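You operate a simulated robot arm through the tools that you are given. There is no shell and no other tool. Be economical: measure what you need, move in short steps, check, and stop when the job is done.

The job below is to be done with a simulated robot arm. You get a single attempt, and the scene is never put back.

TASK
Switch the boost switch on. Then take the yellow clip and put it in the purple tray. Then fetch the yellow plug and set it on the top of the level table. Then open the grey drawer, put the yellow meter on the top of the bagging bench away in the inside of the grey drawer and shut the drawer again. Then open the extras drawer, take the purple clip from the inside of the extras drawer and leave it on top of the yellow box on the top of the bagging bench and shut the drawer again. Then pull the yellow drawer open. Keep to this order. Set down upright: yellow plug.

It is judged by the outcome, as a careful person would: the job done as asked, and still so three seconds after it is handed in. It fails if anything else is knocked over, pushed out of place, dropped, spilled or broken.

THE ROBOT
A 7-joint arm with a vacuum gripper on a trunk, on a base that drives. Base frame: it is fixed to the floor where the robot stands at the start and does not move with it; the origin is under the middle of the robot, x ahead of it, y to its left, z up; the surface under the hand at the start is at about z = 862. Lengths are in mm, angles in rad, forces in N, time in s.
Its first joint turns from -2.897 to 2.897 rad. Places, roughly: boost switch [700, 0, 700]; extras drawer [-800, 2400, 700]; grey drawer [2200, 2200, 700]; inside of the grey drawer [2200, 2300, 700]; purple clip (5x3x6 cm) [-900, 2400, 700]; purple tray (21x37x6 cm) [-2300, 4400, 800]; top of the level table (58x15 cm) [1620, 4960, 780]; yellow box [500, 1250, 750]; yellow clip (5x3x6 cm) [-100, 1500, 800]; yellow drawer [4300, 11900, 400]; yellow meter [-250, 2250, 750]; yellow plug (6x6x8 cm) [200, 1700, 800]. Payload 1.06 kg.
Tool frame: the origin (TCP) lies in the middle of the cups' lips, and z points out of the cups. The gripper has 1 cup of 24 mm across, covering 24 by 24 mm (tool x, y); the bellows give 8 mm. With the vacuum on, a cup seals on a smooth face that it is pressed against (1 to 4 N); it does not hold porous or soft things. The pull reaches 23 N.
Orientation is told as [roll, pitch, yaw] about the base's x, y, z axes, in that order, counted from this pose: with the cups facing straight down, the tool's x points along the base's -x, its y along +y and its z along -z.

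THE INTERFACE
- The arm moves only by the tool step_arm. Its argument "moves" is a list of rows, each an object (a shift or turn left out is 0, a gripper value left out holds the last) with "slide": the shift along the tool's x, y, z in mm, a list of three; "rot": the turn, a rotation vector about the tool's x, y, z in degrees, a list of three; "vacuum": the vacuum: 1 switches it on, -1 off. In form: [{"slide": [tx, ty, tz], "rot": [rx, ry, rz], "vacuum": vacuum}, ...]. A call has 1 to 20 rows; each row is the pose to reach, as a shift and turn from the pose commanded when the call began, along the tool's axes at that moment. Each row takes 0.2 s and may step no farther than 50 mm and 0.15 rad from the row before; otherwise, or with a gripper value out of range, the whole call is refused. Where a pose cannot be reached the arm comes as near as it can. A force on the tool above 40 N (or 10 N above the force at the start of the call, whichever is more), or a blocked arm, ends the call early, and 0.2 s more pass. The pull builds up within a second once a cup has sealed. Time passes only in rows, and 0.2 s behind the last, so rows that repeat a pose give it time. The reply holds the time, the measured pose of the TCP, the force on the tool along the base axes and the pull of the vacuum, in the units named above and with some noise, with the torque about the TCP (base axes, N m) and any sound that the robot's microphone picked up.
- Cameras (640 x 400 px; columns grow to the right, rows downward): "scene" is now at [176.8, 194.8, 1467.5]; the picture's right is [-0.19, -0.98, 0.00], its down [-0.74, 0.14, -0.66] and it looks along [0.65, -0.12, -0.75] (base axes); focal length 277 px, centre (320, 200). "wrist" rides on the gripper at [78, 19, -96] in the tool frame; the picture's right is [-0.24, 0.97, 0.00], its down [-0.71, -0.17, -0.68] and it looks along [-0.67, -0.16, 0.73] (tool axes); focal length 243 px, centre (320, 200). There is no depth. A picture from a camera that has moved, and an enlarged one, comes with that camera's place and axes in the base frame and with its lens.
- grab_frame(camera): a new picture of that camera. No time passes.
- drive_base(legs): drives the robot by 1 to 6 legs, each [ahead, left, turn to the left] in mm, mm and rad, along the robot's own axes; the way and the turn of a leg run together, so that a leg with both is an arc; at most 1500 mm and 3.142 rad a leg. The arm and the cameras ride along, it lands a little off, and it stops where it bumps. It gives what a move gives.
- aim_head(pan, tilt): turns the head with the scene camera to pan (to the left, within 2.094 rad either way) and tilt (down, from -0.506 to 1.204), counted from straight ahead of the robot. It gives what a move gives.
- zoom(camera, box): a new picture of the part [left, top, right, bottom] of that camera's present view, enlarged. No time passes.
- sign_off(): hands the job in; it is judged then, once.

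Work in short steps. Places have to be worked out from the pictures, the camera data and where the tool is seen: move nearer, look again, correct. Check each grasp and each placing, and mend what went wrong. You have 207 turns and 184 pictures in all, those below and enlarged ones among them. Switch the vacuum off and draw the arm clear of the work before you hand the job in, unless the task says otherwise.

The tools are called as a command line: name --argument value ..., lists and objects as JSON in quotes. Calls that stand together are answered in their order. step_arm: Moves the arm, as the interface text tells. Its arguments: {"type":"object","properties":{"moves":{"type":"array","items":{"type":"object","properties":{"slide":{"type":"array","items":{"type":"number"}},"rot":{"type":"array","items":{"type":"number"}},"vacuum":{"type":"number"}}}}},"required":["moves"]} The other tools are called the same way: drive_base (legs) drives the base; aim_head (pan, tilt) turns the head that bears the scene camera; grab_frame (camera) takes a picture; zoom (camera, box) takes an enlarged picture of a part of a camera's view; sign_off () hands the job in.

At the start:

```text
t: 0.0
eef_pos: [706.9, -32.3, 911.6]
orientation: [-0.001, -0.001, 0.0]
ft_force: [0.5, -0.1, -0.5]
wrist_torque: [-0.01, 0.01, -0.01]
pull: 0.0
robot x, y, heading: [0.4, 1.4, 0.001]
head pan, tilt: [-0.19, 0.852]
```

scene: 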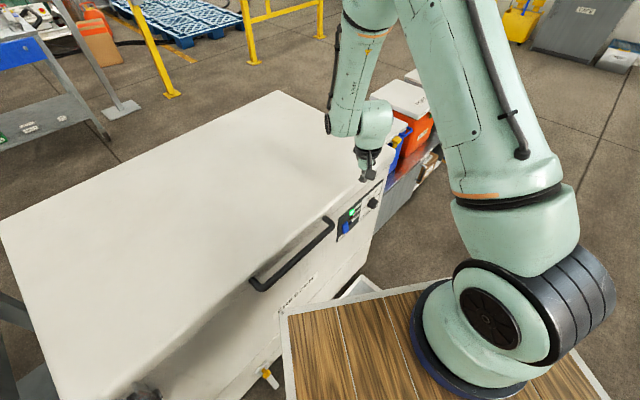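
wrist: 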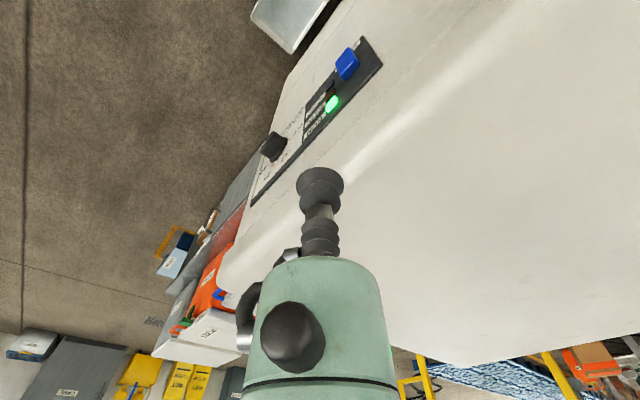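

The machine's front panel carries a blue switch, a green lamp and a knob. I zoom in on the panel to see which control is the boost switch.

zoom --camera "scene" --box '[310, 170, 400, 250]'

zoom --camera "wrist" --box '[240, 20, 400, 220]'

```text
5.00 times, centred on (355, 210) of scene
camera zoom: at [176.8, 194.8, 1467.5], right [-0.19, -0.98, 0.0], down [-0.74, 0.14, -0.66], along [0.65, -0.12, -0.75], focal length 1383 px, centre (145, 150)
```

zoom: 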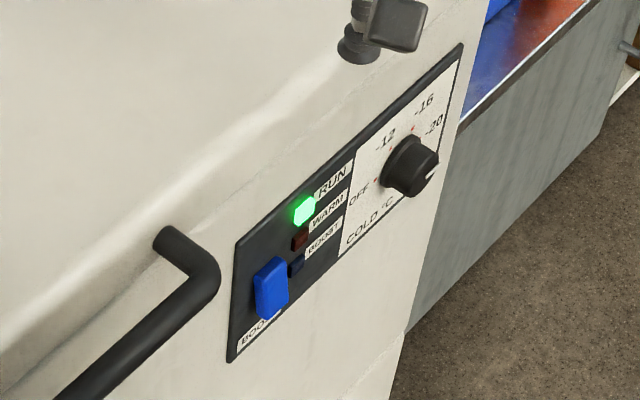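

```text
2.00 times, centred on (320, 120) of wrist
camera zoom: at [629.3, -12.0, 1007.7], right [0.24, 0.97, 0.0], down [0.71, -0.17, 0.68], along [0.67, -0.16, -0.73], focal length 485 px, centre (320, 360)
```

zoom: 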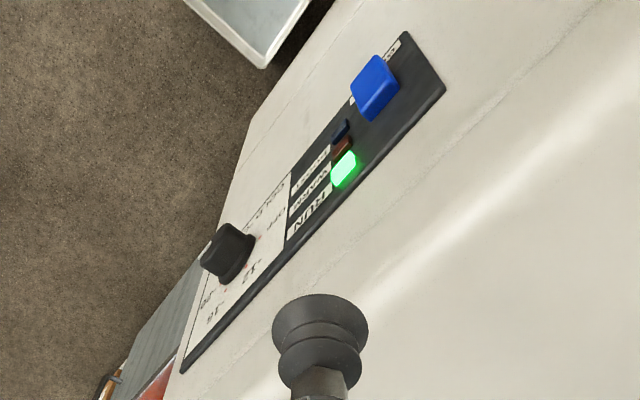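

The blue rocker sits at about (719, 4, 673) on a vertical panel, and the panel's inward normal is about (0.81, 0.59, 0). The boost lamp is dark. I swing the tool in yaw and back off so I can tilt it toward the panel.

step_arm --moves '[{"slide": [20, -8, 10], "rot": [0, 0, -7]}, {"slide": [40, -16, 20], "rot": [0, 0, -14]}, {"slide": [60, -24, 30], "rot": [0, 0, -21]}, {"slide": [80, -32, 40], "rot": [0, 0, -28]}, {"slide": [100, -40, 50], "rot": [0, 0, -36]}, {"slide": [107, -48, 62], "rot": [0, 0, -36]}]'

```text
t: 1.4
eef_pos: [599.8, -79.6, 850.2]
orientation: [0.001, 0.002, 0.628]
ft_force: [0.0, 0.1, 0.6]
wrist_torque: [-0.02, 0.03, -0.03]
pull: 0.0
robot x, y, heading: [1.2, 0.0, 0.002]
head pan, tilt: [-0.19, 0.852]
```

Yaw is set. Now I pitch the tool toward the panel while lowering it.

step_arm --moves '[{"slide": [0, 0, 10], "rot": [0, -8, 0]}, {"slide": [0, 0, 25], "rot": [0, -16, 0]}, {"slide": [0, 0, 40], "rot": [0, -24, 0]}, {"slide": [0, 0, 55], "rot": [0, -32, 0]}, {"slide": [0, 0, 70], "rot": [0, -40, 0]}, {"slide": [0, 0, 85], "rot": [0, -48, 0]}, {"slide": [0, 0, 100], "rot": [0, -55, 0]}, {"slide": [0, 0, 110], "rot": [0, -60, 0]}]'

grab_frame --camera "wrist"

zoom --camera "scene" --box '[280, 150, 440, 250]'

```text
t: 3.2
eef_pos: [599.8, -77.8, 740.7]
orientation: [0.001, -1.048, 0.629]
ft_force: [0.3, 0.3, 0.2]
wrist_torque: [0.01, 0.01, 0.01]
pull: 0.0
robot x, y, heading: [1.9, 4.1, -0.0]
head pan, tilt: [-0.19, 0.852]
```

```text
179 pictures are left
camera wrist: at [490.7, -133.8, 719.5], right [-0.48, 0.86, 0.2], down [-0.09, -0.28, 0.96], along [0.87, 0.44, 0.21], focal length 243 px, centre (320, 200)
```

wrist: 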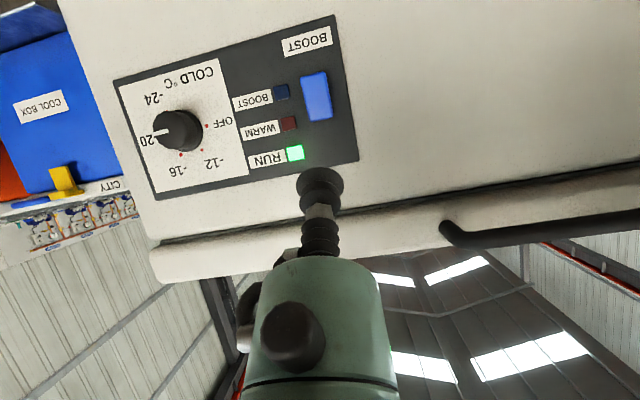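

```text
4.00 times, centred on (360, 200) of scene
camera zoom: at [176.7, 194.9, 1467.5], right [-0.19, -0.98, 0.0], down [-0.74, 0.14, -0.66], along [0.65, -0.12, -0.75], focal length 1106 px, centre (160, 200)
```

zoom: 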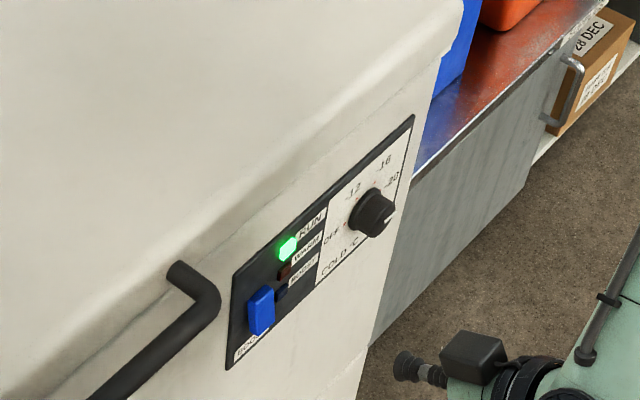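

The wrist view is upside down but shows the rocker well. I zoom in to see which way it is tilted.

zoom --camera "wrist" --box '[260, 50, 380, 170]'

zoom --camera "scene" --box '[335, 205, 365, 245]'

```text
3.33 times, centred on (320, 110) of wrist
camera zoom: at [490.7, -133.8, 719.5], right [-0.48, 0.86, 0.2], down [-0.09, -0.28, 0.96], along [0.87, 0.44, 0.21], focal length 809 px, centre (320, 500)
```

zoom: 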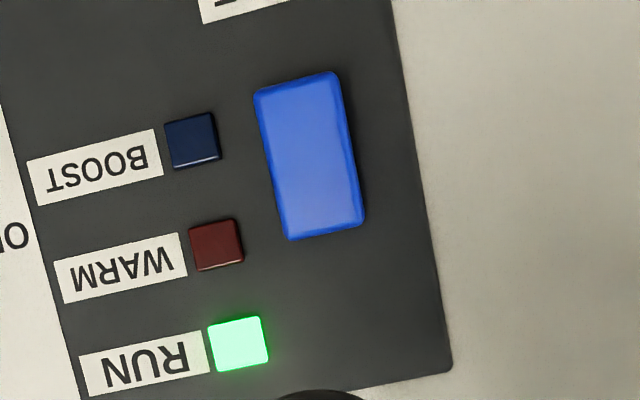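

```text
10.00 times, centred on (350, 225) of scene
camera zoom: at [176.7, 194.9, 1467.5], right [-0.19, -0.98, 0.0], down [-0.74, 0.14, -0.66], along [0.65, -0.12, -0.75], focal length 2766 px, centre (20, -50)
```

zoom: 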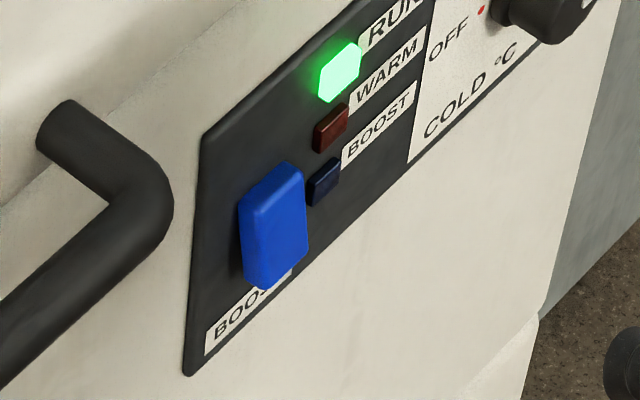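

The rocker's edges show that its lower end stands proud and its upper end is in. I'll level the tool in front of the lower half, about 60 mm off.

step_arm --moves '[{"slide": [8, -1, 27], "rot": [0, -7.5, 0]}, {"slide": [16, -1, 54], "rot": [0, -15, 0]}, {"slide": [24, -2, 82], "rot": [0, -22.5, 0]}, {"slide": [32.6, -2.7, 109], "rot": [0, -30, 0]}]'

grab_frame --camera "wrist"

zoom --camera "scene" --box '[310, 190, 400, 250]'

```text
t: 4.2
eef_pos: [664.1, -35.7, 657.1]
orientation: [-2.892, -1.568, -2.76]
ft_force: [-1.0, 0.2, 0.5]
wrist_torque: [0.01, 0.01, -0.03]
pull: 0.0
robot x, y, heading: [-1.2, 0.9, -0.001]
head pan, tilt: [-0.19, 0.852]
```

```text
175 pictures are left
camera wrist: at [576.3, -75.8, 578.4], right [-0.57, 0.79, 0.23], down [-0.45, -0.54, 0.71], along [0.68, 0.3, 0.67], focal length 243 px, centre (320, 200)
```

wrist: 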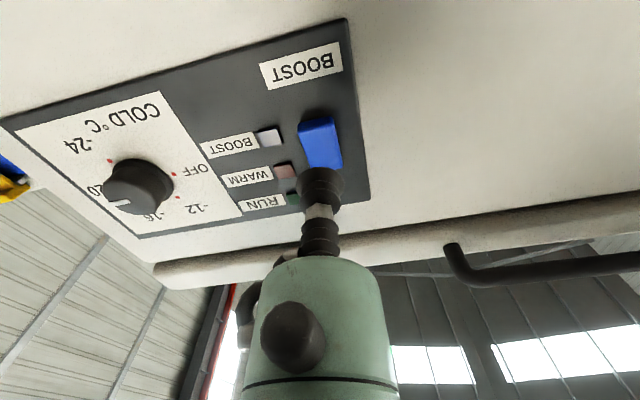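

```text
6.67 times, centred on (355, 220) of scene
camera zoom: at [176.8, 194.7, 1467.5], right [-0.19, -0.98, 0.0], down [-0.74, 0.14, -0.66], along [0.65, -0.12, -0.75], focal length 1844 px, centre (87, 67)
```

zoom: 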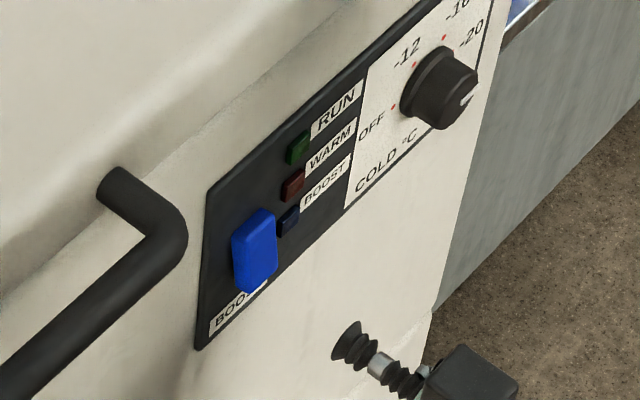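

The run lamp has gone out, perhaps because it cycles, and the boost lamp is dark. I press the lower end of the rocker gradually.

step_arm --moves '[{"slide": [0, 0, 25]}, {"slide": [0, 0, 45]}, {"slide": [0, 0, 52]}, {"slide": [0, 0, 58]}, {"slide": [0, 0, 62]}]'

grab_frame --camera "wrist"

```text
t: 5.4
eef_pos: [714.7, -1.1, 659.1]
orientation: [0.182, -1.57, 0.445]
ft_force: [-3.1, -0.4, 0.0]
wrist_torque: [0.0, -0.01, -0.02]
pull: 0.0
robot x, y, heading: [-2.0, 0.6, -0.001]
head pan, tilt: [-0.19, 0.852]
```

```text
173 pictures are left
camera wrist: at [626.6, -40.3, 579.6], right [-0.57, 0.79, 0.24], down [-0.45, -0.54, 0.71], along [0.68, 0.3, 0.67], focal length 243 px, centre (320, 200)
```

wrist: 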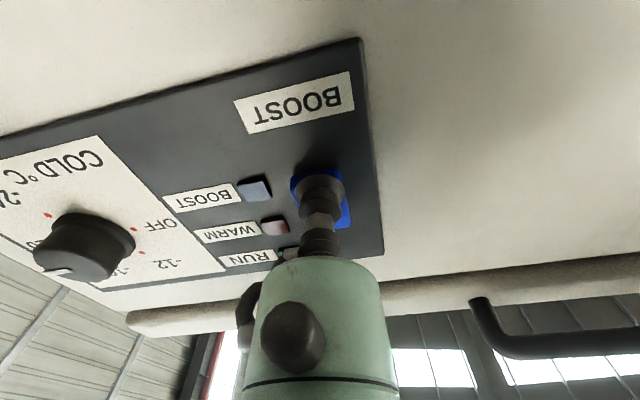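

Contact has just been made on the lower half of the rocker. I press further.

step_arm --moves '[{"slide": [0, 0, 4]}, {"slide": [0, 0, 8]}, {"slide": [0, 0, 12]}, {"slide": [0, 0, 12]}]'

zoom --camera "scene" --box '[310, 190, 400, 250]'

```text
t: 6.0
eef_pos: [717.1, 1.0, 654.3]
orientation: [0.168, -1.561, 0.46]
ft_force: [-14.2, -9.0, -0.5]
wrist_torque: [0.01, -0.02, -0.01]
pull: 0.0
robot x, y, heading: [-0.1, -2.0, 0.003]
head pan, tilt: [-0.19, 0.852]
stopped in row 3: the force on the tool passed its limit at 47 N (the readings are from after the stop); the commanded pose is now the measured one
```

```text
6.67 times, centred on (355, 220) of scene
camera zoom: at [176.0, 194.2, 1467.6], right [-0.19, -0.98, 0.0], down [-0.74, 0.14, -0.66], along [0.65, -0.13, -0.75], focal length 1844 px, centre (87, 67)
```

zoom: 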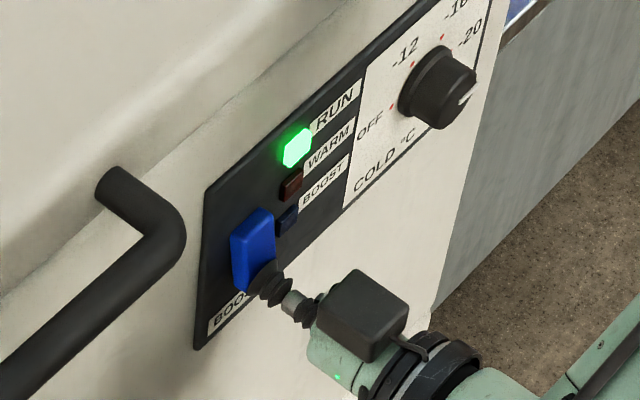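

It reached 47 N with no visible toggle. I back off and look again.

step_arm --moves '[{"slide": [0, 0, -25]}, {"slide": [0, 0, -50]}]'

zoom --camera "scene" --box '[335, 205, 365, 245]'

zoom --camera "wrist" --box '[240, 80, 400, 200]'

```text
t: 6.6
eef_pos: [677.2, -27.4, 654.6]
orientation: [0.256, -1.563, 0.371]
ft_force: [0.2, 0.1, 0.3]
wrist_torque: [-0.01, 0.0, 0.02]
pull: 0.1
robot x, y, heading: [-1.4, 5.1, -0.005]
head pan, tilt: [-0.19, 0.852]
```

```text
10.00 times, centred on (350, 225) of scene
camera zoom: at [176.6, 194.6, 1467.5], right [-0.19, -0.98, 0.0], down [-0.74, 0.14, -0.66], along [0.65, -0.12, -0.75], focal length 2766 px, centre (20, -50)
```

zoom: 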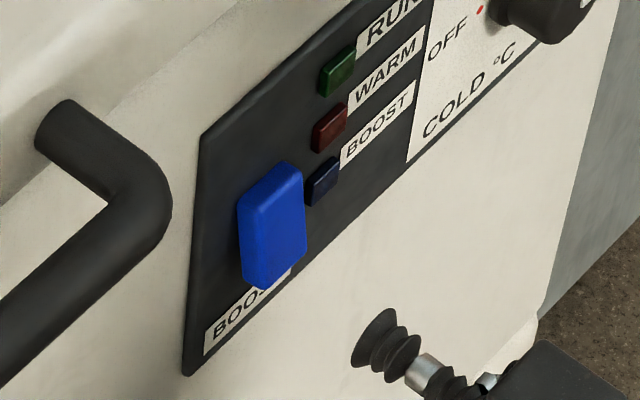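

```text
3.33 times, centred on (320, 140) of wrist
camera zoom: at [588.7, -67.2, 576.7], right [-0.57, 0.79, 0.24], down [-0.45, -0.54, 0.71], along [0.69, 0.3, 0.66], focal length 809 px, centre (320, 400)
```

zoom: 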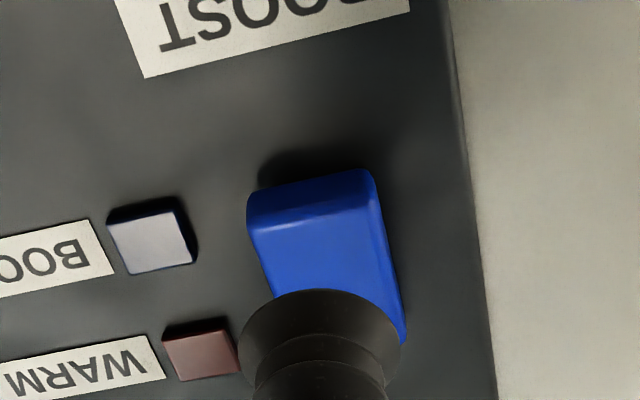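

The rocker has not moved and the run lamp simply blinks. I try the upper end at about z = 688.

step_arm --moves '[{"slide": [-34, 0, 0]}, {"slide": [-34, 0, 25]}, {"slide": [-34, 0, 38]}, {"slide": [-34, 0, 44]}, {"slide": [-34, 0, 50]}, {"slide": [-34, 0, 55]}]'

zoom --camera "scene" --box '[310, 190, 400, 250]'

```text
t: 8.0
eef_pos: [723.1, 4.9, 689.5]
orientation: [0.282, -1.563, 0.341]
ft_force: [-22.2, -14.0, 17.0]
wrist_torque: [-0.25, 0.49, -0.03]
pull: 0.1
robot x, y, heading: [0.0, 0.2, 0.001]
head pan, tilt: [-0.19, 0.852]
```

```text
6.67 times, centred on (355, 220) of scene
camera zoom: at [175.3, 193.9, 1467.7], right [-0.19, -0.98, 0.0], down [-0.74, 0.14, -0.66], along [0.65, -0.13, -0.75], focal length 1844 px, centre (87, 67)
```

zoom: 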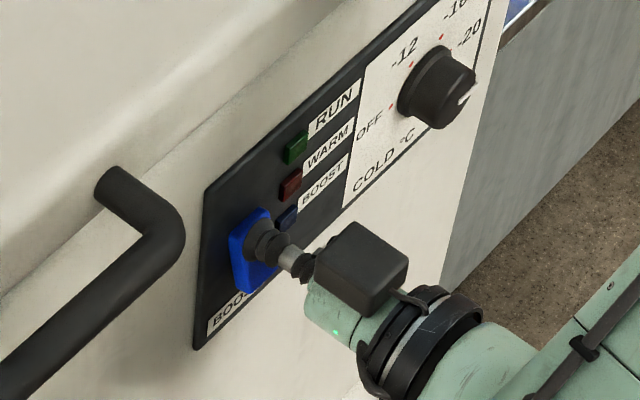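

Force is building at the top end, about 26 N. I press slightly more and then look.

step_arm --moves '[{"slide": [0, 0, 3]}, {"slide": [0, 0, 6]}, {"slide": [0, 0, 9]}]'

zoom --camera "scene" --box '[310, 190, 400, 250]'

```text
t: 8.3
eef_pos: [722.7, 2.9, 688.6]
orientation: [0.326, -1.559, 0.3]
ft_force: [-15.5, -10.0, 11.2]
wrist_torque: [-0.13, 0.32, -0.05]
pull: 0.1
robot x, y, heading: [-0.4, -1.5, -0.006]
head pan, tilt: [-0.19, 0.852]
stopped in row 1: the force on the tool passed its limit at 45 N (the readings are from after the stop); the commanded pose is now the measured one
```

```text
6.67 times, centred on (355, 220) of scene
camera zoom: at [175.5, 193.9, 1467.6], right [-0.19, -0.98, 0.0], down [-0.74, 0.14, -0.66], along [0.65, -0.13, -0.75], focal length 1844 px, centre (87, 67)
```

zoom: 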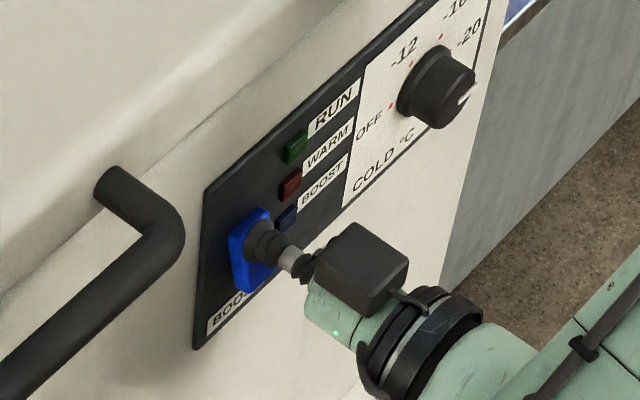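

I back off and look at the rocker and the lamps.

step_arm --moves '[{"slide": [0, 0, -25]}, {"slide": [0, 0, -50]}, {"slide": [20, 0, -80]}]'

zoom --camera "scene" --box '[335, 205, 365, 245]'

zoom --camera "wrist" --box '[220, 80, 380, 200]'

```text
t: 9.2
eef_pos: [658.3, -39.5, 668.0]
orientation: [0.233, -1.562, 0.393]
ft_force: [0.1, 0.3, 0.8]
wrist_torque: [0.01, 0.0, -0.02]
pull: 0.0
robot x, y, heading: [-2.6, -2.9, -0.0]
head pan, tilt: [-0.19, 0.852]
```

```text
10.00 times, centred on (350, 225) of scene
camera zoom: at [176.4, 194.4, 1467.5], right [-0.19, -0.98, 0.0], down [-0.74, 0.14, -0.66], along [0.65, -0.12, -0.75], focal length 2766 px, centre (20, -50)
```

zoom: 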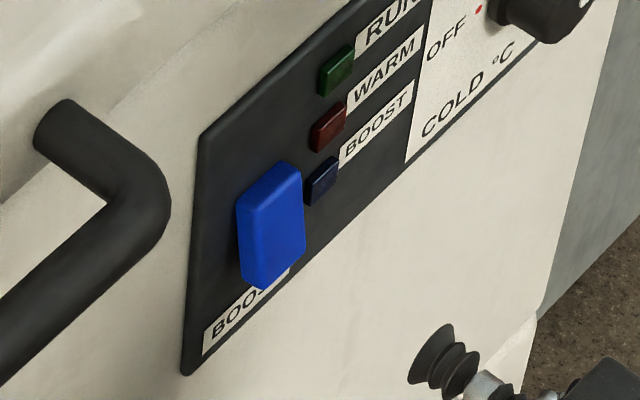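

```text
3.33 times, centred on (300, 140) of wrist
camera zoom: at [569.3, -81.0, 591.3], right [-0.57, 0.79, 0.24], down [-0.45, -0.54, 0.71], along [0.69, 0.3, 0.66], focal length 809 px, centre (387, 400)
```

zoom: 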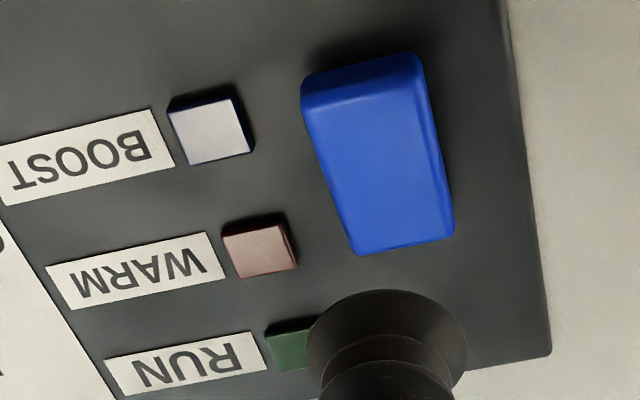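

The force readings agree that the lower end is the proud one. My first press at z ≈ 655 was on the very edge of the face, which spans about 655–698, and it slipped under. I press again at z ≈ 665, well on the face.

step_arm --moves '[{"slide": [3, -3, 30]}, {"slide": [3, -3, 55]}, {"slide": [3, -3, 66]}, {"slide": [3, -3, 70]}, {"slide": [3, -3, 73]}, {"slide": [3, -3, 76]}, {"slide": [3, -3, 79]}, {"slide": [3, -3, 81]}, {"slide": [3, -3, 83]}, {"slide": [3, -3, 85]}]'

zoom --camera "scene" --box '[310, 190, 400, 250]'

```text
t: 10.7
eef_pos: [720.7, -0.9, 665.4]
orientation: [0.274, -1.558, 0.349]
ft_force: [-14.7, -8.7, 6.7]
wrist_torque: [-0.09, 0.16, -0.07]
pull: 0.1
robot x, y, heading: [-2.7, -3.8, -0.003]
head pan, tilt: [-0.19, 0.852]
stopped in row 7: the force on the tool passed its limit at 45 N (the readings are from after the stop); the commanded pose is now the measured one
```

```text
6.67 times, centred on (355, 220) of scene
camera zoom: at [175.5, 193.7, 1467.6], right [-0.19, -0.98, 0.0], down [-0.74, 0.14, -0.66], along [0.65, -0.13, -0.75], focal length 1844 px, centre (87, 67)
```

zoom: 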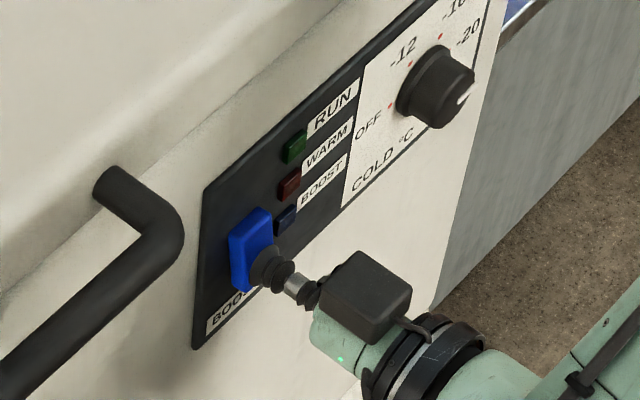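

Pushing in doesn't move it at either end. The blue piece is a wedge with a protruding lower lip, so it may be a lever that flips upward. I put the cup under the lip and push up.

step_arm --moves '[{"slide": [0, 0, -25]}, {"slide": [30, 0, -25]}, {"slide": [30, 0, -8]}, {"slide": [30, 0, 3]}, {"slide": [25, 0, 3]}, {"slide": [20, 0, 3]}, {"slide": [15, 0, 3]}, {"slide": [10, 0, 3]}, {"slide": [5, 0, 3]}, {"slide": [0, 0, 3]}]'

zoom --camera "scene" --box '[310, 190, 400, 250]'

zoom --camera "wrist" --box '[220, 80, 380, 200]'

```text
t: 12.5
eef_pos: [720.4, -0.0, 649.1]
orientation: [0.167, -1.543, 0.457]
ft_force: [-0.9, -2.5, -14.9]
wrist_torque: [0.08, -0.11, 0.03]
pull: 0.0
robot x, y, heading: [-3.0, -0.0, -0.002]
head pan, tilt: [-0.19, 0.852]
stopped in row 8: the force on the tool passed its limit at 47 N (the readings are from after the stop); the commanded pose is now the measured one
```

```text
6.67 times, centred on (355, 220) of scene
camera zoom: at [176.6, 194.0, 1467.4], right [-0.19, -0.98, 0.0], down [-0.74, 0.14, -0.66], along [0.65, -0.13, -0.75], focal length 1844 px, centre (87, 67)
```

zoom: 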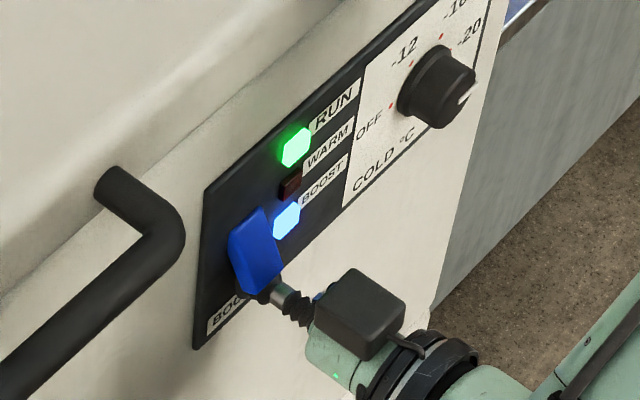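

```text
3.33 times, centred on (300, 140) of wrist
camera zoom: at [631.0, -40.6, 572.2], right [-0.56, 0.79, 0.24], down [-0.44, -0.53, 0.72], along [0.7, 0.3, 0.65], focal length 809 px, centre (387, 400)
```

zoom: 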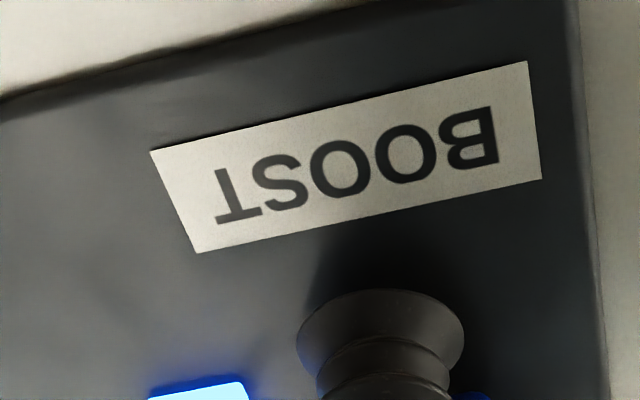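

The boost lamp is lit, so the lever flipped up. I withdraw downward and out, and check that it stays on.

step_arm --moves '[{"slide": [12, 0, 0]}, {"slide": [14, 0, -30]}, {"slide": [14, 0, -70]}, {"slide": [0, 0, -110]}, {"slide": [-40, 0, -120]}]'

zoom --camera "scene" --box '[310, 190, 400, 250]'

```text
t: 13.7
eef_pos: [625.9, -70.6, 693.0]
orientation: [0.186, -1.547, 0.438]
ft_force: [0.5, -0.2, 0.5]
wrist_torque: [0.01, 0.0, -0.01]
pull: 0.1
robot x, y, heading: [2.6, -2.7, -0.0]
head pan, tilt: [-0.19, 0.852]
```

```text
6.67 times, centred on (355, 220) of scene
camera zoom: at [176.2, 194.2, 1467.5], right [-0.19, -0.98, 0.0], down [-0.74, 0.14, -0.66], along [0.65, -0.13, -0.75], focal length 1844 px, centre (87, 67)
```

zoom: 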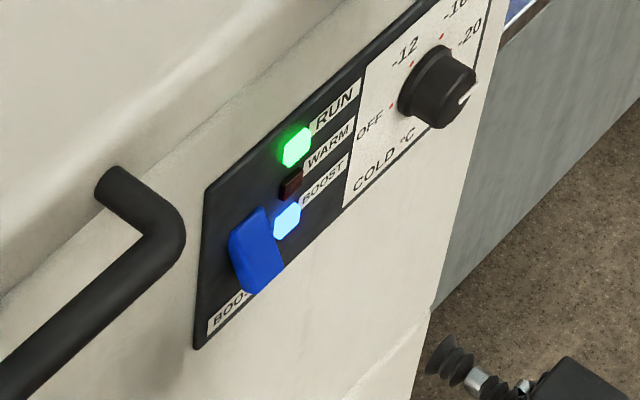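

Boost is on. Next I bring the tool back to pointing down and raise it.

step_arm --moves '[{"slide": [-18, 0, -10], "rot": [0, 8, 0]}, {"slide": [-36, 0, -20], "rot": [0, 16, 0]}, {"slide": [-54, 0, -30], "rot": [0, 24, 0]}, {"slide": [-72, 0, -40], "rot": [0, 32, 0]}, {"slide": [-90, 0, -40], "rot": [0, 40, 0]}, {"slide": [-108, 0, -40], "rot": [0, 48, 0]}, {"slide": [-126, 0, -40], "rot": [0, 56, 0]}, {"slide": [-144, 0, -40], "rot": [0, 64, 0]}, {"slide": [-162, 0, -40], "rot": [0, 72, 0]}, {"slide": [-180, 0, -40], "rot": [0, 80, 0]}, {"slide": [-220, 0, -40], "rot": [0, 88.5, 0]}]'

aim_head --pan 1.4 --tilt 0.5

grab_frame --camera "scene"

```text
t: 16.1
eef_pos: [595.0, -93.2, 911.7]
orientation: [0.004, -0.003, 0.62]
ft_force: [-0.9, 0.5, 0.1]
wrist_torque: [0.01, 0.03, 0.05]
pull: 0.0
robot x, y, heading: [0.6, -1.9, -0.006]
head pan, tilt: [-0.19, 0.852]
```

```text
t: 17.8
eef_pos: [595.9, -91.3, 912.1]
orientation: [0.004, -0.006, 0.624]
ft_force: [-0.3, 0.0, 0.0]
wrist_torque: [0.02, 0.01, 0.01]
pull: 0.1
robot x, y, heading: [0.4, 2.3, -0.004]
head pan, tilt: [1.4, 0.499]
```

```text
161 pictures are left
camera scene: at [115.1, 298.6, 1497.6], right [0.99, -0.17, 0.0], down [-0.08, -0.47, -0.88], along [0.15, 0.86, -0.48], focal length 277 px, centre (320, 200)
```

scene: 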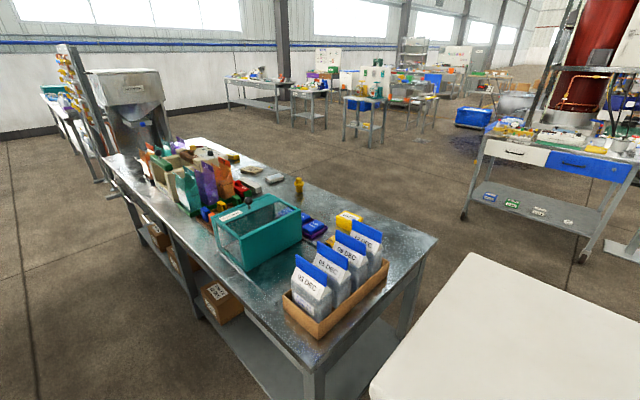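

The bagging bench is in view to the left. I zoom in on the small items on it.

zoom --camera "scene" --box '[120, 130, 400, 290]'

zoom --camera "scene" --box '[440, 90, 640, 260]'

zoom --camera "scene" --box '[200, 40, 480, 160]'

```text
2.29 times, centred on (260, 210) of scene
camera zoom: at [115.1, 298.6, 1497.6], right [0.99, -0.17, 0.0], down [-0.08, -0.47, -0.88], along [0.15, 0.86, -0.48], focal length 632 px, centre (457, 177)
```

zoom: 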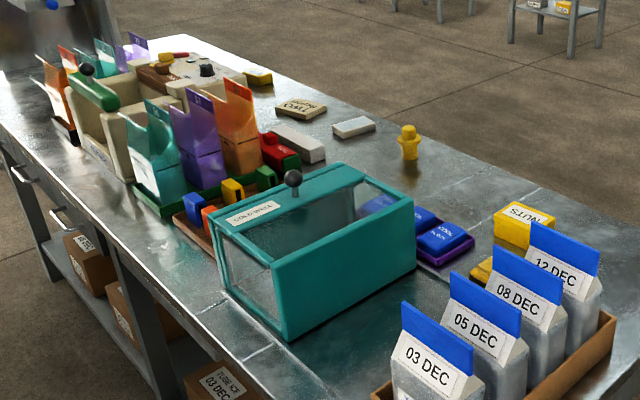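

```text
2.35 times, centred on (540, 175) of scene
camera zoom: at [115.1, 298.6, 1497.6], right [0.99, -0.17, 0.0], down [-0.08, -0.47, -0.88], along [0.15, 0.86, -0.48], focal length 651 px, centre (-198, 259)
```

zoom: 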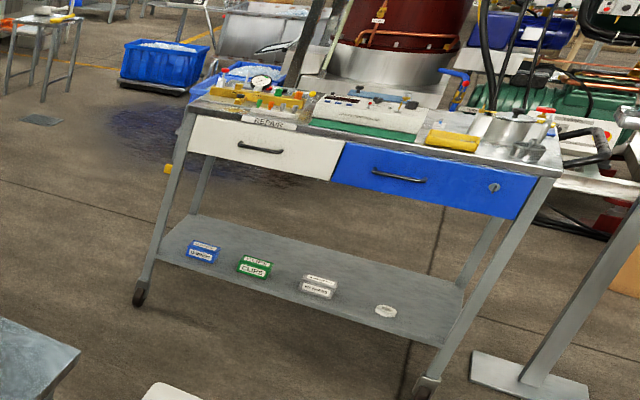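

```text
2.29 times, centred on (340, 100) of scene
camera zoom: at [115.1, 298.6, 1497.6], right [0.99, -0.17, 0.0], down [-0.08, -0.47, -0.88], along [0.15, 0.86, -0.48], focal length 632 px, centre (274, 429)
```

zoom: 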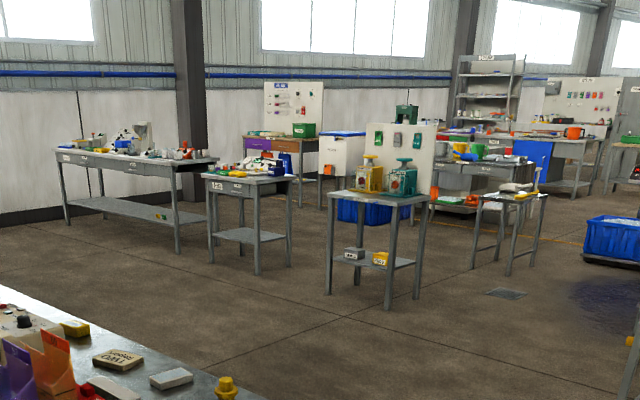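

I've located the bench, running along about (-0.585, 0.811). Its front face is toward me, and the yellow clip is in a small tray of coloured clips behind the teal case. Before driving along the front I check the floor.

aim_head --pan 1.6 --tilt 1.1

grab_frame --camera "scene"

aim_head --pan 2.09 --tilt 0.6

grab_frame --camera "scene"

```text
t: 18.8
eef_pos: [596.1, -91.0, 913.4]
orientation: [0.003, -0.005, 0.624]
ft_force: [0.9, 0.5, -0.5]
wrist_torque: [0.0, -0.01, 0.04]
pull: 0.1
robot x, y, heading: [-0.6, 1.9, -0.003]
head pan, tilt: [1.6, 1.1]
```

```text
157 pictures are left
camera scene: at [97.6, 272.1, 1449.9], right [1.0, 0.03, 0.0], down [0.03, -0.89, -0.45], along [-0.01, 0.45, -0.89], focal length 277 px, centre (320, 200)
```

scene: 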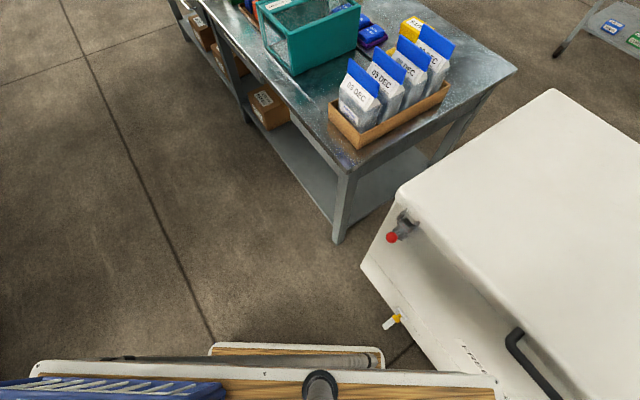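

```text
t: 19.7
eef_pos: [596.2, -91.0, 911.7]
orientation: [0.002, -0.006, 0.626]
ft_force: [-0.3, -0.2, -0.6]
wrist_torque: [0.04, 0.0, 0.01]
pull: 0.2
robot x, y, heading: [-4.3, -3.5, -0.002]
head pan, tilt: [2.089, 0.6]
```

```text
156 pictures are left
camera scene: at [55.8, 285.8, 1488.4], right [0.87, 0.49, 0.0], down [0.28, -0.49, -0.82], along [-0.41, 0.72, -0.57], focal length 277 px, centre (320, 200)
```

scene: 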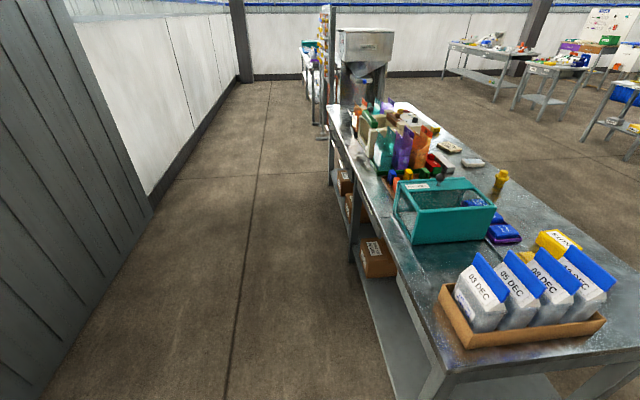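

I need the robot's own footprint before moving close to things, so I look down at the platform.

aim_head --pan -0.7 --tilt 1.2

grab_frame --camera "scene"

aim_head --pan -2.09 --tilt 0.9

grab_frame --camera "scene"

```text
t: 22.1
eef_pos: [595.9, -91.1, 912.9]
orientation: [0.004, -0.006, 0.626]
ft_force: [0.6, -0.7, 0.9]
wrist_torque: [0.02, -0.02, -0.02]
pull: 0.0
robot x, y, heading: [1.7, -2.9, 0.0]
head pan, tilt: [-0.7, 1.201]
```

```text
155 pictures are left
camera scene: at [142.2, 172.9, 1443.9], right [-0.64, -0.76, 0.0], down [-0.71, 0.6, -0.36], along [0.28, -0.23, -0.93], focal length 277 px, centre (320, 200)
```

scene: 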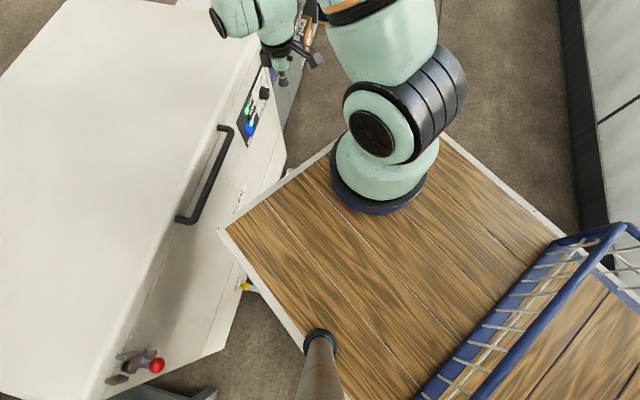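

```text
t: 23.7
eef_pos: [596.4, -93.1, 912.1]
orientation: [0.004, -0.006, 0.626]
ft_force: [-0.1, 0.7, -0.8]
wrist_torque: [0.01, 0.02, -0.02]
pull: 0.2
robot x, y, heading: [-2.9, -2.2, -0.002]
head pan, tilt: [-2.089, 0.901]
```

```text
154 pictures are left
camera scene: at [62.0, 143.4, 1463.7], right [-0.87, 0.5, 0.0], down [0.39, 0.68, -0.62], along [-0.31, -0.54, -0.78], focal length 277 px, centre (320, 200)
```

scene: 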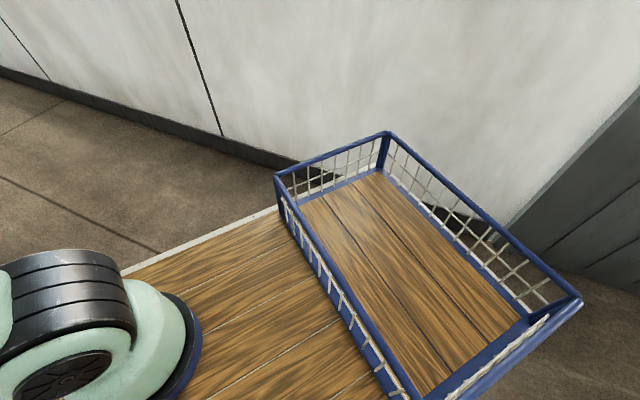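

The robot is a cart with its top at about z = 960 and a footprint of about ±360 × ±230. The arm sits at the front, so I should face benches head-on. I raise the arm first, then drive along the front of the bench and turn to face it.

step_arm --moves '[{"slide": [0, 0, -45]}, {"slide": [0, 0, -90]}, {"slide": [0, 0, -135]}, {"slide": [0, 0, -180]}]'

drive_base --legs '[[-743, 1030, 0], [0, 0, 0.624]]'

aim_head --pan 0.0 --tilt 0.7

grab_frame --camera "scene"

grab_frame --camera "wrist"

```text
t: 24.7
eef_pos: [597.8, -91.1, 1093.2]
orientation: [0.005, -0.004, 0.626]
ft_force: [-0.4, 0.2, -0.9]
wrist_torque: [-0.01, 0.01, -0.05]
pull: 0.0
robot x, y, heading: [1.5, 3.4, -0.003]
head pan, tilt: [-2.089, 0.901]
```

```text
t: 32.8
eef_pos: [-196.8, 1316.8, 1093.8]
orientation: [0.004, -0.004, 1.23]
ft_force: [0.5, 0.2, 0.0]
wrist_torque: [0.0, -0.03, -0.02]
pull: 0.1
robot x, y, heading: [-738.4, 1048.5, 0.6]
head pan, tilt: [-2.089, 0.901]
```

```text
t: 34.8
eef_pos: [-195.9, 1316.1, 1094.4]
orientation: [0.003, -0.005, 1.231]
ft_force: [0.8, 0.6, 0.4]
wrist_torque: [-0.01, 0.0, 0.01]
pull: 0.0
robot x, y, heading: [-740.6, 1054.0, 0.603]
head pan, tilt: [0.0, 0.7]
```

```text
153 pictures are left
camera scene: at [-706.4, 1328.6, 1479.9], right [0.57, -0.82, 0.0], down [-0.53, -0.36, -0.76], along [0.63, 0.43, -0.64], focal length 277 px, centre (320, 200)
```

scene: 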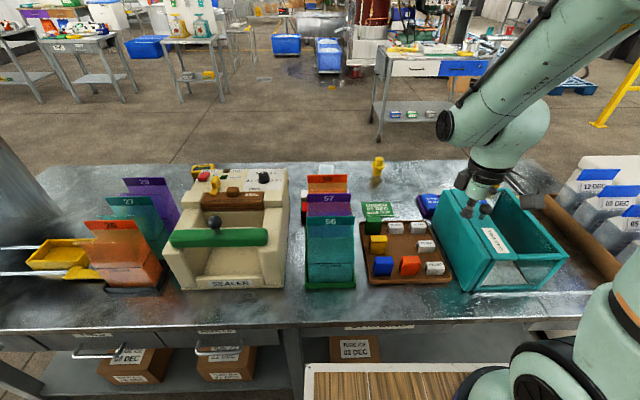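

```text
152 pictures are left
camera wrist: at [-239.7, 1249.4, 1188.6], right [-0.84, 0.55, 0.01], down [0.4, 0.61, 0.69], along [0.37, 0.58, -0.73], focal length 243 px, centre (320, 200)
```

wrist: 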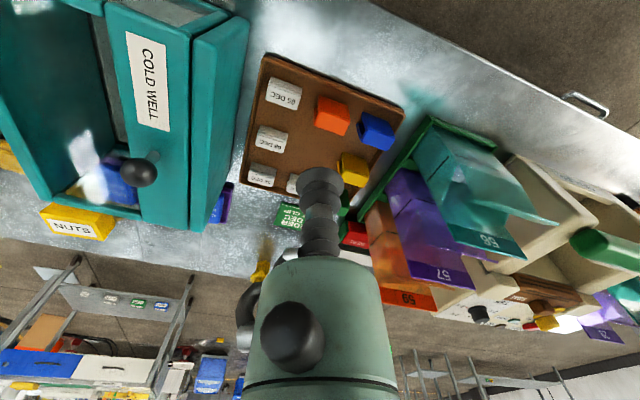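

I see the yellow clip on the brown board at roughly (-150, 1497). I move the tool above it at z ≈ 950 and take a closer view.

step_arm --moves '[{"slide": [-47, 4, 0]}, {"slide": [-94, 8, 0]}, {"slide": [-141, 12, 0]}, {"slide": [-189, 18, 0]}, {"slide": [-189, 18, 45]}, {"slide": [-189, 18, 90]}, {"slide": [-189, 18, 130]}]'

grab_frame --camera "wrist"

zoom --camera "scene" --box '[330, 190, 490, 290]'

```text
t: 36.4
eef_pos: [-152.1, 1499.1, 961.6]
orientation: [0.003, -0.005, 1.229]
ft_force: [-0.2, 0.1, 0.1]
wrist_torque: [0.07, -0.01, -0.03]
pull: 0.0
robot x, y, heading: [-741.3, 1050.0, 0.604]
head pan, tilt: [0.0, 0.7]
```

```text
151 pictures are left
camera wrist: at [-195.4, 1432.8, 1057.4], right [-0.84, 0.55, 0.01], down [0.4, 0.61, 0.69], along [0.37, 0.58, -0.73], focal length 243 px, centre (320, 200)
```

wrist: 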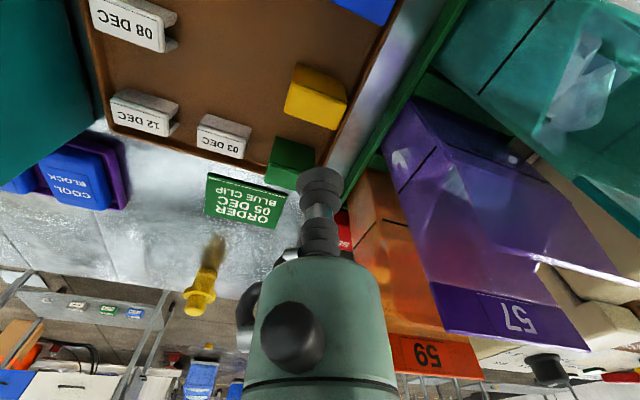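

```text
4.00 times, centred on (410, 240) of scene
camera zoom: at [-706.8, 1328.4, 1479.9], right [0.57, -0.82, 0.0], down [-0.53, -0.36, -0.77], along [0.63, 0.43, -0.64], focal length 1106 px, centre (-40, 40)
```

zoom: 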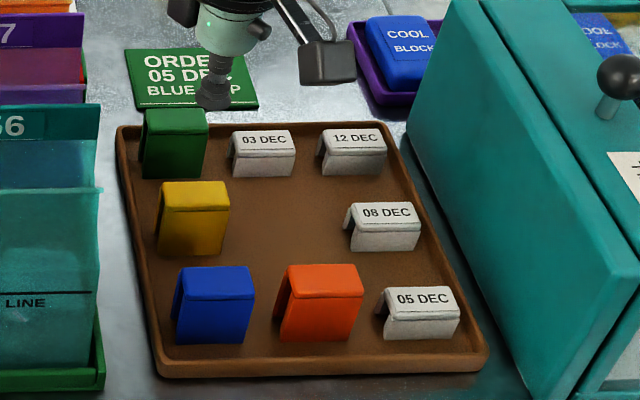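

I zoom on the yellow clip in the wrist view to find its top face.

zoom --camera "wrist" --box '[260, 40, 380, 160]'

```text
3.33 times, centred on (320, 100) of wrist
camera zoom: at [-195.4, 1432.8, 1057.4], right [-0.84, 0.55, 0.01], down [0.4, 0.61, 0.69], along [0.37, 0.58, -0.73], focal length 809 px, centre (320, 533)
```

zoom: 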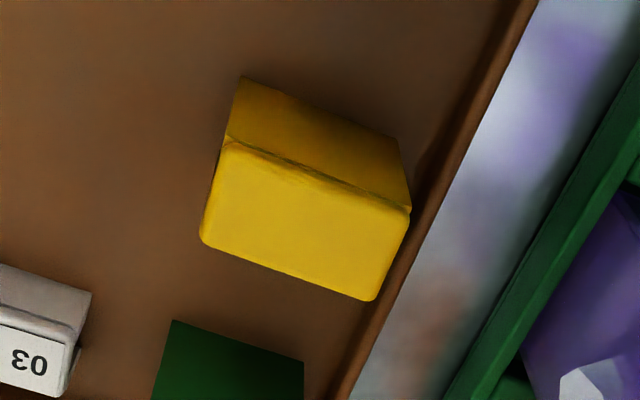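

By triangulation the clip's top face is at (-150, 1499, ~863), directly below the cup. I descend with the vacuum on and stop near contact.

step_arm --moves '[{"slide": [0, 0, 45], "vacuum": 1}, {"slide": [0, 0, 80]}, {"slide": [0, 0, 92]}, {"slide": [0, 0, 96]}, {"slide": [0, 0, 99]}]'

grab_frame --camera "wrist"

```text
t: 37.6
eef_pos: [-150.2, 1502.9, 863.4]
orientation: [0.003, -0.003, 1.229]
ft_force: [-0.8, 0.2, -1.4]
wrist_torque: [0.0, -0.01, -0.04]
pull: 22.9
robot x, y, heading: [-737.0, 1051.4, 0.604]
head pan, tilt: [0.0, 0.7]
```

```text
148 pictures are left
camera wrist: at [-194.1, 1435.2, 959.3], right [-0.84, 0.55, 0.01], down [0.4, 0.61, 0.69], along [0.37, 0.58, -0.73], focal length 243 px, centre (320, 200)
```

wrist: 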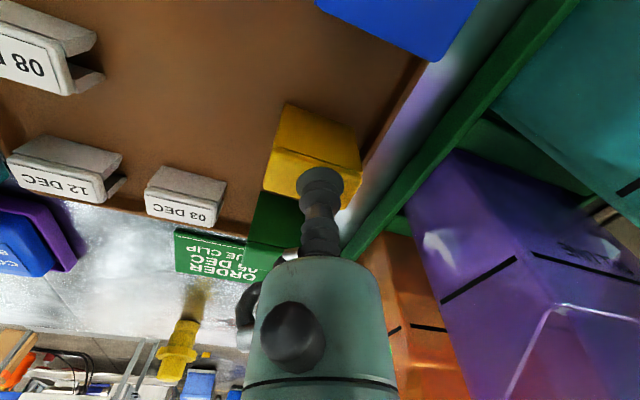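

Sealed with 22.9 N of pull. I lift straight up and check that the clip comes along.

step_arm --moves '[{"slide": [0, 0, -20]}, {"slide": [0, 0, -55]}, {"slide": [0, 0, -95]}, {"slide": [0, 0, -135]}, {"slide": [0, 0, -175]}, {"slide": [0, 0, -215]}]'

aim_head --pan 1.1 --tilt 0.4

grab_frame --camera "scene"

grab_frame --camera "wrist"

```text
t: 39.0
eef_pos: [-151.4, 1500.4, 1078.6]
orientation: [0.006, -0.003, 1.226]
ft_force: [0.4, 1.0, 0.3]
wrist_torque: [-0.03, -0.01, 0.03]
pull: 23.2
robot x, y, heading: [-739.1, 1051.5, 0.599]
head pan, tilt: [0.0, 0.7]
```

```text
t: 40.3
eef_pos: [-150.6, 1499.3, 1077.6]
orientation: [0.003, -0.003, 1.228]
ft_force: [0.0, -0.4, -1.6]
wrist_torque: [0.0, 0.03, -0.01]
pull: 22.9
robot x, y, heading: [-741.0, 1050.7, 0.604]
head pan, tilt: [1.1, 0.4]
```

```text
147 pictures are left
camera scene: at [-788.5, 1372.4, 1506.7], right [0.99, 0.13, 0.0], down [0.05, -0.39, -0.92], along [-0.12, 0.91, -0.39], focal length 277 px, centre (320, 200)
```

scene: 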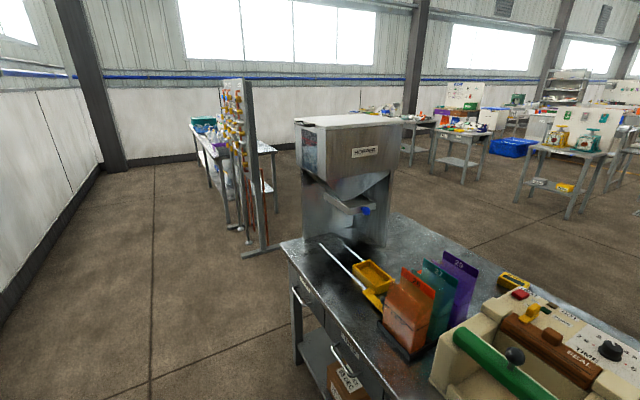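

```text
146 pictures are left
camera wrist: at [-194.3, 1432.4, 1173.5], right [-0.84, 0.55, 0.01], down [0.4, 0.61, 0.69], along [0.37, 0.58, -0.73], focal length 243 px, centre (320, 200)
```

wrist: 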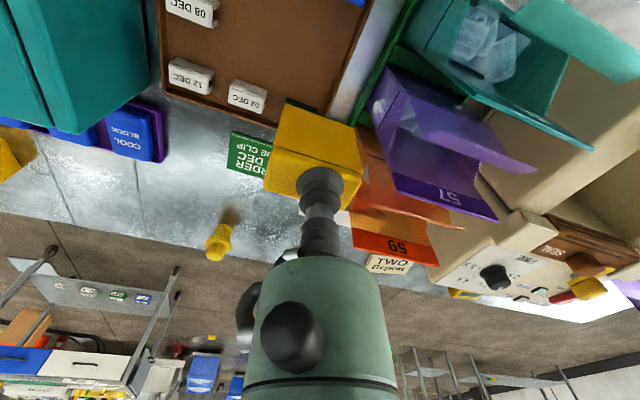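

The clip is held. The table near (-2300, 4400) stands at the upper left beside a pegboard, and I zoom in on it.

zoom --camera "scene" --box '[170, 70, 300, 270]'

```text
2.00 times, centred on (235, 170) of scene
camera zoom: at [-788.5, 1372.4, 1506.7], right [0.99, 0.13, 0.0], down [0.05, -0.39, -0.92], along [-0.12, 0.91, -0.39], focal length 553 px, centre (490, 260)
```

zoom: 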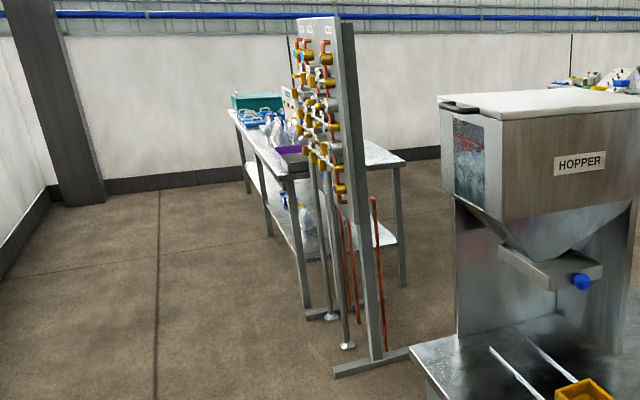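

The table is behind a tall valve board, with the purple tray near its left (b-negative) side. I'll approach from the left aisle. First I retract the arm and drive back, then slide left along the aisle to pass clear of the hopper and the board.

step_arm --moves '[{"slide": [36, 26, -10]}, {"slide": [73, 53, -20]}, {"slide": [110, 79, -20]}, {"slide": [146, 105, -20]}]'

drive_base --legs '[[-330, 0, 0], [0, 1500, 0], [0, 1200, 0]]'

aim_head --pan 0.6 --tilt 0.5

grab_frame --camera "scene"

grab_frame --camera "wrist"

```text
t: 41.3
eef_pos: [-298.5, 1397.5, 1098.5]
orientation: [0.005, -0.004, 1.227]
ft_force: [0.5, 0.7, 0.0]
wrist_torque: [0.0, 0.0, 0.0]
pull: 23.3
robot x, y, heading: [-734.8, 1055.3, 0.599]
head pan, tilt: [1.1, 0.4]
```

```text
t: 56.3
eef_pos: [-2108.1, 3448.9, 1099.0]
orientation: [0.003, -0.004, 1.223]
ft_force: [-0.3, 0.0, 0.6]
wrist_torque: [0.0, 0.01, 0.0]
pull: 22.8
robot x, y, heading: [-2551.4, 3106.5, 0.599]
head pan, tilt: [1.1, 0.4]
```

```text
t: 57.2
eef_pos: [-2108.7, 3448.0, 1099.6]
orientation: [0.003, -0.003, 1.223]
ft_force: [0.0, -0.5, 0.2]
wrist_torque: [-0.03, 0.01, 0.02]
pull: 22.8
robot x, y, heading: [-2545.7, 3102.1, 0.596]
head pan, tilt: [0.6, 0.499]
```

```text
144 pictures are left
camera scene: at [-2554.0, 3417.8, 1497.6], right [0.93, -0.36, 0.0], down [-0.17, -0.45, -0.88], along [0.32, 0.82, -0.48], focal length 277 px, centre (320, 200)
```

scene: 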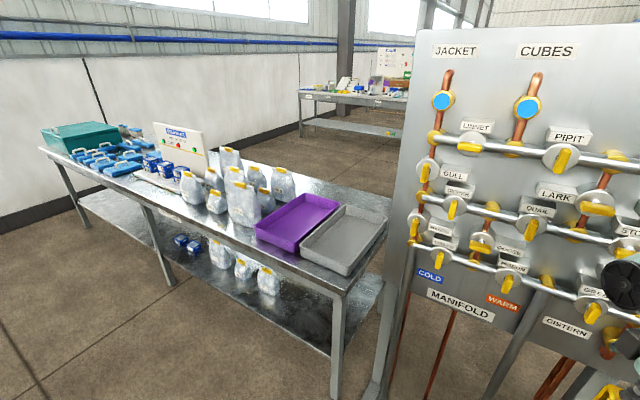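

```text
143 pictures are left
camera wrist: at [-2151.7, 3381.9, 1194.3], right [-0.83, 0.55, 0.01], down [0.4, 0.6, 0.69], along [0.38, 0.57, -0.73], focal length 243 px, centre (320, 200)
```

wrist: 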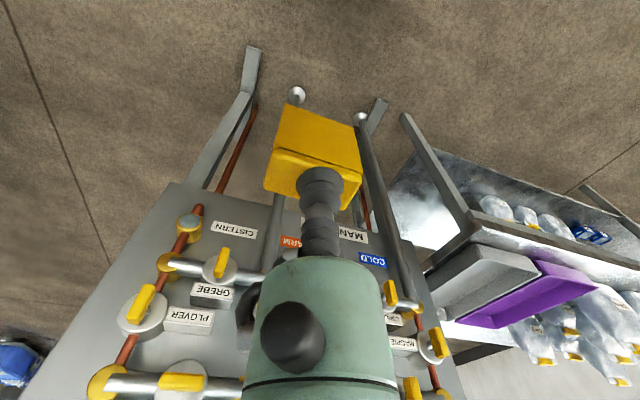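

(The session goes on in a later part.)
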